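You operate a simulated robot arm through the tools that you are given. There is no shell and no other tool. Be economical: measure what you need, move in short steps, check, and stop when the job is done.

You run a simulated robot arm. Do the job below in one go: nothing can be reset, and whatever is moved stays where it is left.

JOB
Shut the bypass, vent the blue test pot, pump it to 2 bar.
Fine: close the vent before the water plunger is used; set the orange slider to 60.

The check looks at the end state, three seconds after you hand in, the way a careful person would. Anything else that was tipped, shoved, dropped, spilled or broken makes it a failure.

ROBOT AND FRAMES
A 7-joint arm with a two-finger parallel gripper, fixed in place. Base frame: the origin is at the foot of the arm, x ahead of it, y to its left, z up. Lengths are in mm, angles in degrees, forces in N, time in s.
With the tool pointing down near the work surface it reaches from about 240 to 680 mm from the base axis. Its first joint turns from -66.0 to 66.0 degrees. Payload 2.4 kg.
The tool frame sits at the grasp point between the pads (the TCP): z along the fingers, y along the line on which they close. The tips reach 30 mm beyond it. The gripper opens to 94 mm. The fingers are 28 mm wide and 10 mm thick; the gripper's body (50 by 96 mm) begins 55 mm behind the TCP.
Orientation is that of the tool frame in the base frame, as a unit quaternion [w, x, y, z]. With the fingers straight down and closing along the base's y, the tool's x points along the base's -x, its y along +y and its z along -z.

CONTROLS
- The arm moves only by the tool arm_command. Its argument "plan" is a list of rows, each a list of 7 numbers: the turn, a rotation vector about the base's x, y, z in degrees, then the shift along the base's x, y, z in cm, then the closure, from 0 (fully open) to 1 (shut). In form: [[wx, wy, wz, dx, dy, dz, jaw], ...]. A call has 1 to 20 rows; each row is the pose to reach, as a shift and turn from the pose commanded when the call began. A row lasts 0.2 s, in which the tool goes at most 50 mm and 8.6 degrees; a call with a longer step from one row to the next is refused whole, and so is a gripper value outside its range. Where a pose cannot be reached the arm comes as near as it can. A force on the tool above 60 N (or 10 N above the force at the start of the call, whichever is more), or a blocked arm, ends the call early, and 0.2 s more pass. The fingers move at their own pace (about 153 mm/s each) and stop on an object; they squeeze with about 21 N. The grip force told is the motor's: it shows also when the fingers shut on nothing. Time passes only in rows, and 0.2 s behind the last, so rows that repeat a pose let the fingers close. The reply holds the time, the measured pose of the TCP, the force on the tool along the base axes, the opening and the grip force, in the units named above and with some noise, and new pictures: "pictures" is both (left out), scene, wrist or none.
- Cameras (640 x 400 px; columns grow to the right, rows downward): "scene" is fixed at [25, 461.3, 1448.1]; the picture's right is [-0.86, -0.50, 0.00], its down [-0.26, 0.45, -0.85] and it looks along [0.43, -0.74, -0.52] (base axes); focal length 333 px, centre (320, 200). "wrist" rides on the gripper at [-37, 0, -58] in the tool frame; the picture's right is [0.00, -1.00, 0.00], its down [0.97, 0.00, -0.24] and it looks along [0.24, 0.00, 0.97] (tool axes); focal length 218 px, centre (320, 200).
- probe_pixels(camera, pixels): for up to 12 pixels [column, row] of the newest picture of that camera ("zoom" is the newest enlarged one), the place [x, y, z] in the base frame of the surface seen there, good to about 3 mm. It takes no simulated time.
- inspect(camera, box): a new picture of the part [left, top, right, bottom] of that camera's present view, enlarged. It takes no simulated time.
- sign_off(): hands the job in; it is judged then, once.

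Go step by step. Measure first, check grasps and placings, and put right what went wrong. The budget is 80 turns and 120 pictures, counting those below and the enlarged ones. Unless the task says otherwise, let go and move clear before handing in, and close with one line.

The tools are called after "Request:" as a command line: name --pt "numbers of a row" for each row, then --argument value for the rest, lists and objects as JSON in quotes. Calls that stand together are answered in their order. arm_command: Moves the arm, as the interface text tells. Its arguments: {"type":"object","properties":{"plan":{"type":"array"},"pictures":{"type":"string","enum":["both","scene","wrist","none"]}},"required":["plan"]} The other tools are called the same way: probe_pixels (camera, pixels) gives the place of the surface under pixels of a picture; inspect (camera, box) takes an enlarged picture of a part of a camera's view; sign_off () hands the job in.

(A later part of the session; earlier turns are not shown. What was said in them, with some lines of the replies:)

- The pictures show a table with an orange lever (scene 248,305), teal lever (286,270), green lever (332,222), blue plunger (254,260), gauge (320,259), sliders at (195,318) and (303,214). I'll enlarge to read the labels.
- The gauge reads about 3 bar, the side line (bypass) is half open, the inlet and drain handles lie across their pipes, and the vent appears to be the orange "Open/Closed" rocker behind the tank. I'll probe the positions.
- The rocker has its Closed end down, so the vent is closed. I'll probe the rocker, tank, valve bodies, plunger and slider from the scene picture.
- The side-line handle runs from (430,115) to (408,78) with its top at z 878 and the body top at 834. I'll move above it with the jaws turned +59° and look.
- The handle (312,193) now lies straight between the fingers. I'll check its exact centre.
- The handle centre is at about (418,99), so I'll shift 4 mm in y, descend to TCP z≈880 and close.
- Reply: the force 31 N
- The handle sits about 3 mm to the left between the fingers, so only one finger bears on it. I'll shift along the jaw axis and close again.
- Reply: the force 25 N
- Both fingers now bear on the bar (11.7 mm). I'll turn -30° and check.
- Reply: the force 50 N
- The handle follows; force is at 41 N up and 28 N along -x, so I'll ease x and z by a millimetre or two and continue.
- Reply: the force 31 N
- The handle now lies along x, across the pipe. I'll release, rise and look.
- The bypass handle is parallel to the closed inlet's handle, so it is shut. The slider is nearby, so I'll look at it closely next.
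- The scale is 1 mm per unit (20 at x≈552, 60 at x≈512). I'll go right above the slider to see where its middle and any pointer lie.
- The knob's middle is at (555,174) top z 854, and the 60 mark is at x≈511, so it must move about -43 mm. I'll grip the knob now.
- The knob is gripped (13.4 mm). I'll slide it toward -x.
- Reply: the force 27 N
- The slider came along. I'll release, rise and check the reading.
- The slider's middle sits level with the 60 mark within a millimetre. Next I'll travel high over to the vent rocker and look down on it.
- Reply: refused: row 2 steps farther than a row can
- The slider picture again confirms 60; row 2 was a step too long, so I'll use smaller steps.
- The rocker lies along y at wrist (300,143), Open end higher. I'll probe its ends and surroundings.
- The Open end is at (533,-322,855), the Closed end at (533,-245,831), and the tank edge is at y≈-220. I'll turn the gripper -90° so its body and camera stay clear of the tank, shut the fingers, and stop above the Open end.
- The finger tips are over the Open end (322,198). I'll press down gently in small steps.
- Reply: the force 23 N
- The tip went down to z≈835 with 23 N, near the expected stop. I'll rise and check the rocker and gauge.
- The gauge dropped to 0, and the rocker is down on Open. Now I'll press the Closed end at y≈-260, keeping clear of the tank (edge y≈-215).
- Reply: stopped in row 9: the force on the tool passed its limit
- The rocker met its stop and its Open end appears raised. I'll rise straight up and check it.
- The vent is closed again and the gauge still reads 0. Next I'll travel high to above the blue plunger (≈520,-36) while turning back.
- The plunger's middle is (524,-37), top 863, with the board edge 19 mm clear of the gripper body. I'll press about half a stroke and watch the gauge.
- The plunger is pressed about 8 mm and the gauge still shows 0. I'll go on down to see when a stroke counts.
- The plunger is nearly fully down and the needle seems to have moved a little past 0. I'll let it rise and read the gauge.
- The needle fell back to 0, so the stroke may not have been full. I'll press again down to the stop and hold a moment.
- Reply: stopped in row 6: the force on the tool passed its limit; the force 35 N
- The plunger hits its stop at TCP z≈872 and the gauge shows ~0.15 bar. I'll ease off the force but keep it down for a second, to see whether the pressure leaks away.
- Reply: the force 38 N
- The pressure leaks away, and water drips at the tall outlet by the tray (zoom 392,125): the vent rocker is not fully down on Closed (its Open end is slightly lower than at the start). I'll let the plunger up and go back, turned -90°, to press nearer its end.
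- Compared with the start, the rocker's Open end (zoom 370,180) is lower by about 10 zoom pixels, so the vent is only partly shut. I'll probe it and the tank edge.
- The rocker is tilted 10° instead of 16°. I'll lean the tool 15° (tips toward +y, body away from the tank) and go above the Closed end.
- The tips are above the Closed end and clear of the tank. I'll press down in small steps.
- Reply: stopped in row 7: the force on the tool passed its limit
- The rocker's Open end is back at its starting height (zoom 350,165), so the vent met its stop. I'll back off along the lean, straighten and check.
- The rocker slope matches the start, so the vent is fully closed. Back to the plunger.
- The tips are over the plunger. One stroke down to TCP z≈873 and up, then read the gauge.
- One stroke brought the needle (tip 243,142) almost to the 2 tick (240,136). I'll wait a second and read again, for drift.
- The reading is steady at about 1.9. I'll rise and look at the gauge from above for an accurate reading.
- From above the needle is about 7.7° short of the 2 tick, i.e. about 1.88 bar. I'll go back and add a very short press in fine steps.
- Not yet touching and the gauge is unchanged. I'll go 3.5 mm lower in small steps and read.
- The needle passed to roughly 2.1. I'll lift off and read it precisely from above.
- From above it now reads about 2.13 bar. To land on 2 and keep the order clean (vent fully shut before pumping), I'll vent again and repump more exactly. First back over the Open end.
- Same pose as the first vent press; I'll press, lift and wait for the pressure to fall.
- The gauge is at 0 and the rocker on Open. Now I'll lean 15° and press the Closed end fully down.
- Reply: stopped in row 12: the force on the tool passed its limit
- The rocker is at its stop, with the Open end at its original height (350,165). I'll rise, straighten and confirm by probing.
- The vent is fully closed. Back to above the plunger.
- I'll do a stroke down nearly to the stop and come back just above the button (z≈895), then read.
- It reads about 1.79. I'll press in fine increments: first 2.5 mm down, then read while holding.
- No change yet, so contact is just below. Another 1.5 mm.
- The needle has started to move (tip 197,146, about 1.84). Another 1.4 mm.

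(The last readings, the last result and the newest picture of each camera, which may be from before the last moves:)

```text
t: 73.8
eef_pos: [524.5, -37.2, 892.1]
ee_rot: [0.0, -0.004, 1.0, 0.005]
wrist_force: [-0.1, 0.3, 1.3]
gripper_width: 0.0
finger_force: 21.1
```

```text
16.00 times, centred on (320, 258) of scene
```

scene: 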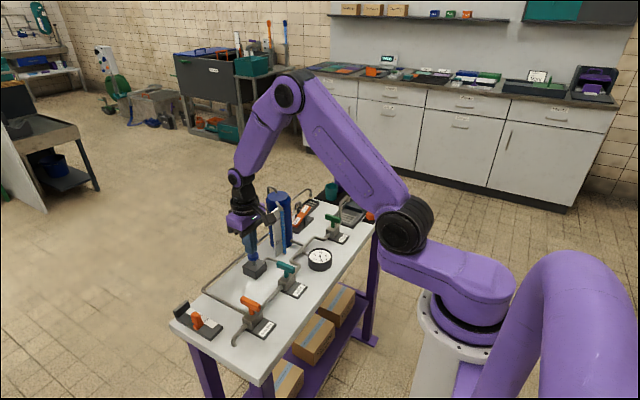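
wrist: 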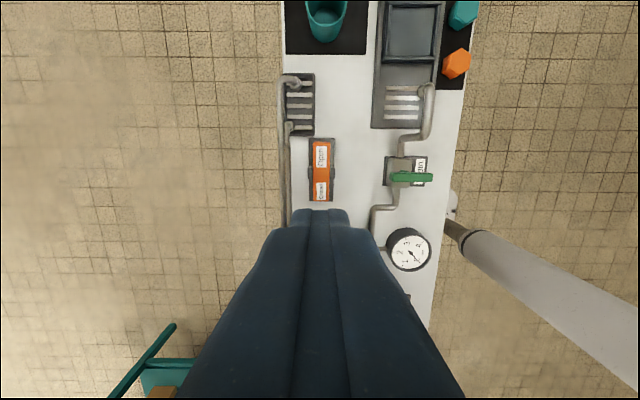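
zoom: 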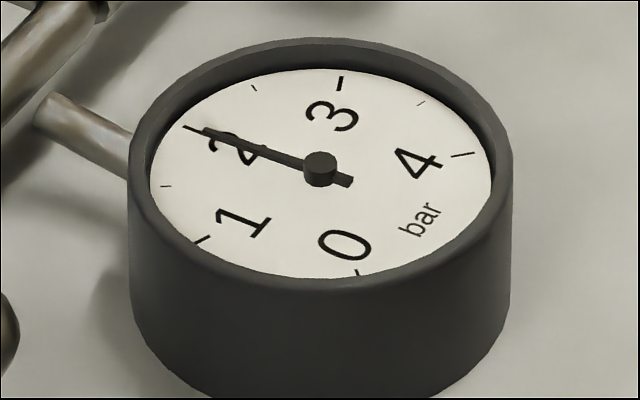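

The needle tip (204,131) now lines up with the 2 tick. I'll lift off and verify from above.

Request:
arm_command --pt "0 0 0 0 0 3 1" --pt "0 0 0 0 0 7.5 1" --pt "0 0 0 -1 -1 12 1" --pt "0 0 0 -4 -3 14 1" --pt "0 0 0 -7.5 -6 14 1" --pt "0 0 0 -10.5 -9 14 1" --pt "0 0 0 -11 -11 14 1" --pt "0 0 0 -11 -11 14 1" --pt "0 0 0 -11 -11 14 1" --pt "0 0 0 -11 -11 14 1" --pictures "both"

Request:
inspect --camera "wrist" --box '[298, 165, 358, 215]'

Request:
inspect --camera "scene" --box '[165, 240, 325, 350]'

Request:
inspect --camera "scene" --box '[265, 180, 335, 240]'

```text
t: 76.0
eef_pos: [413.0, -146.2, 1032.6]
ee_rot: [0.0, -0.005, 1.0, 0.005]
wrist_force: [0.7, -0.7, 0.3]
gripper_width: 0.4
finger_force: 21.4
```

scene: 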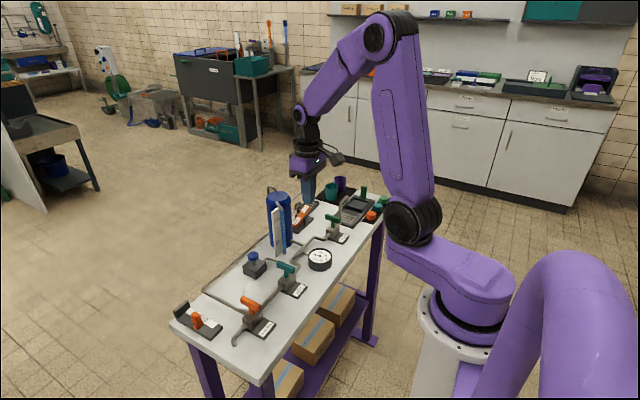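
wrist: 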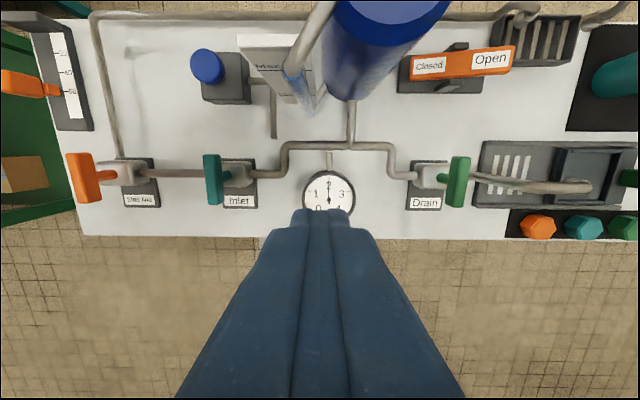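

```text
8.00 times, centred on (328, 190) of wrist
```

zoom: 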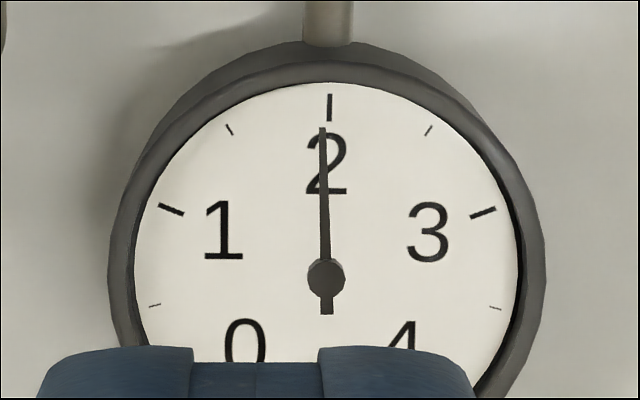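

```text
3.64 times, centred on (245, 295) of scene
```

zoom: 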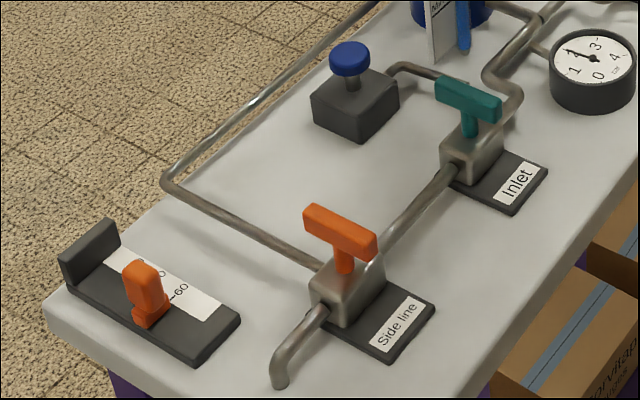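

```text
6.67 times, centred on (300, 210) of scene
```

zoom: 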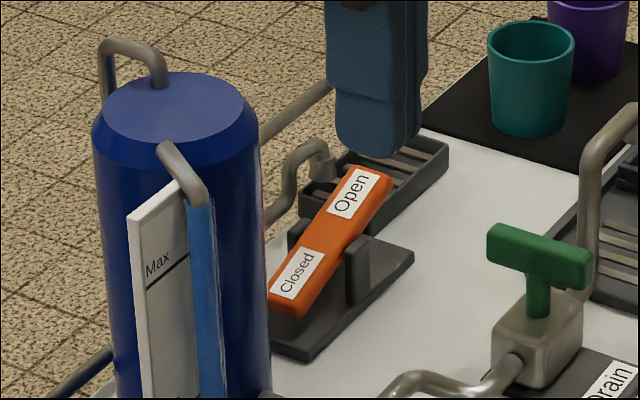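

Everything is in place: the gauge reads about 1.98–2.0 and holds, the vent rocker is fully on Closed, the side line handle lies across its pipe, and the slider is at 60. The arm is clear, so I'm handing in.

Request:
sign_off

```text
The job is handed in.
```

The bypass is shut, the blue pot was vented and pumped to about 2 bar (about 1.98 on the gauge) with the vent closed, and the orange slider is at 60; my first plunger strokes were made with the vent not quite shut, so I vented again, closed it fully and repumped.
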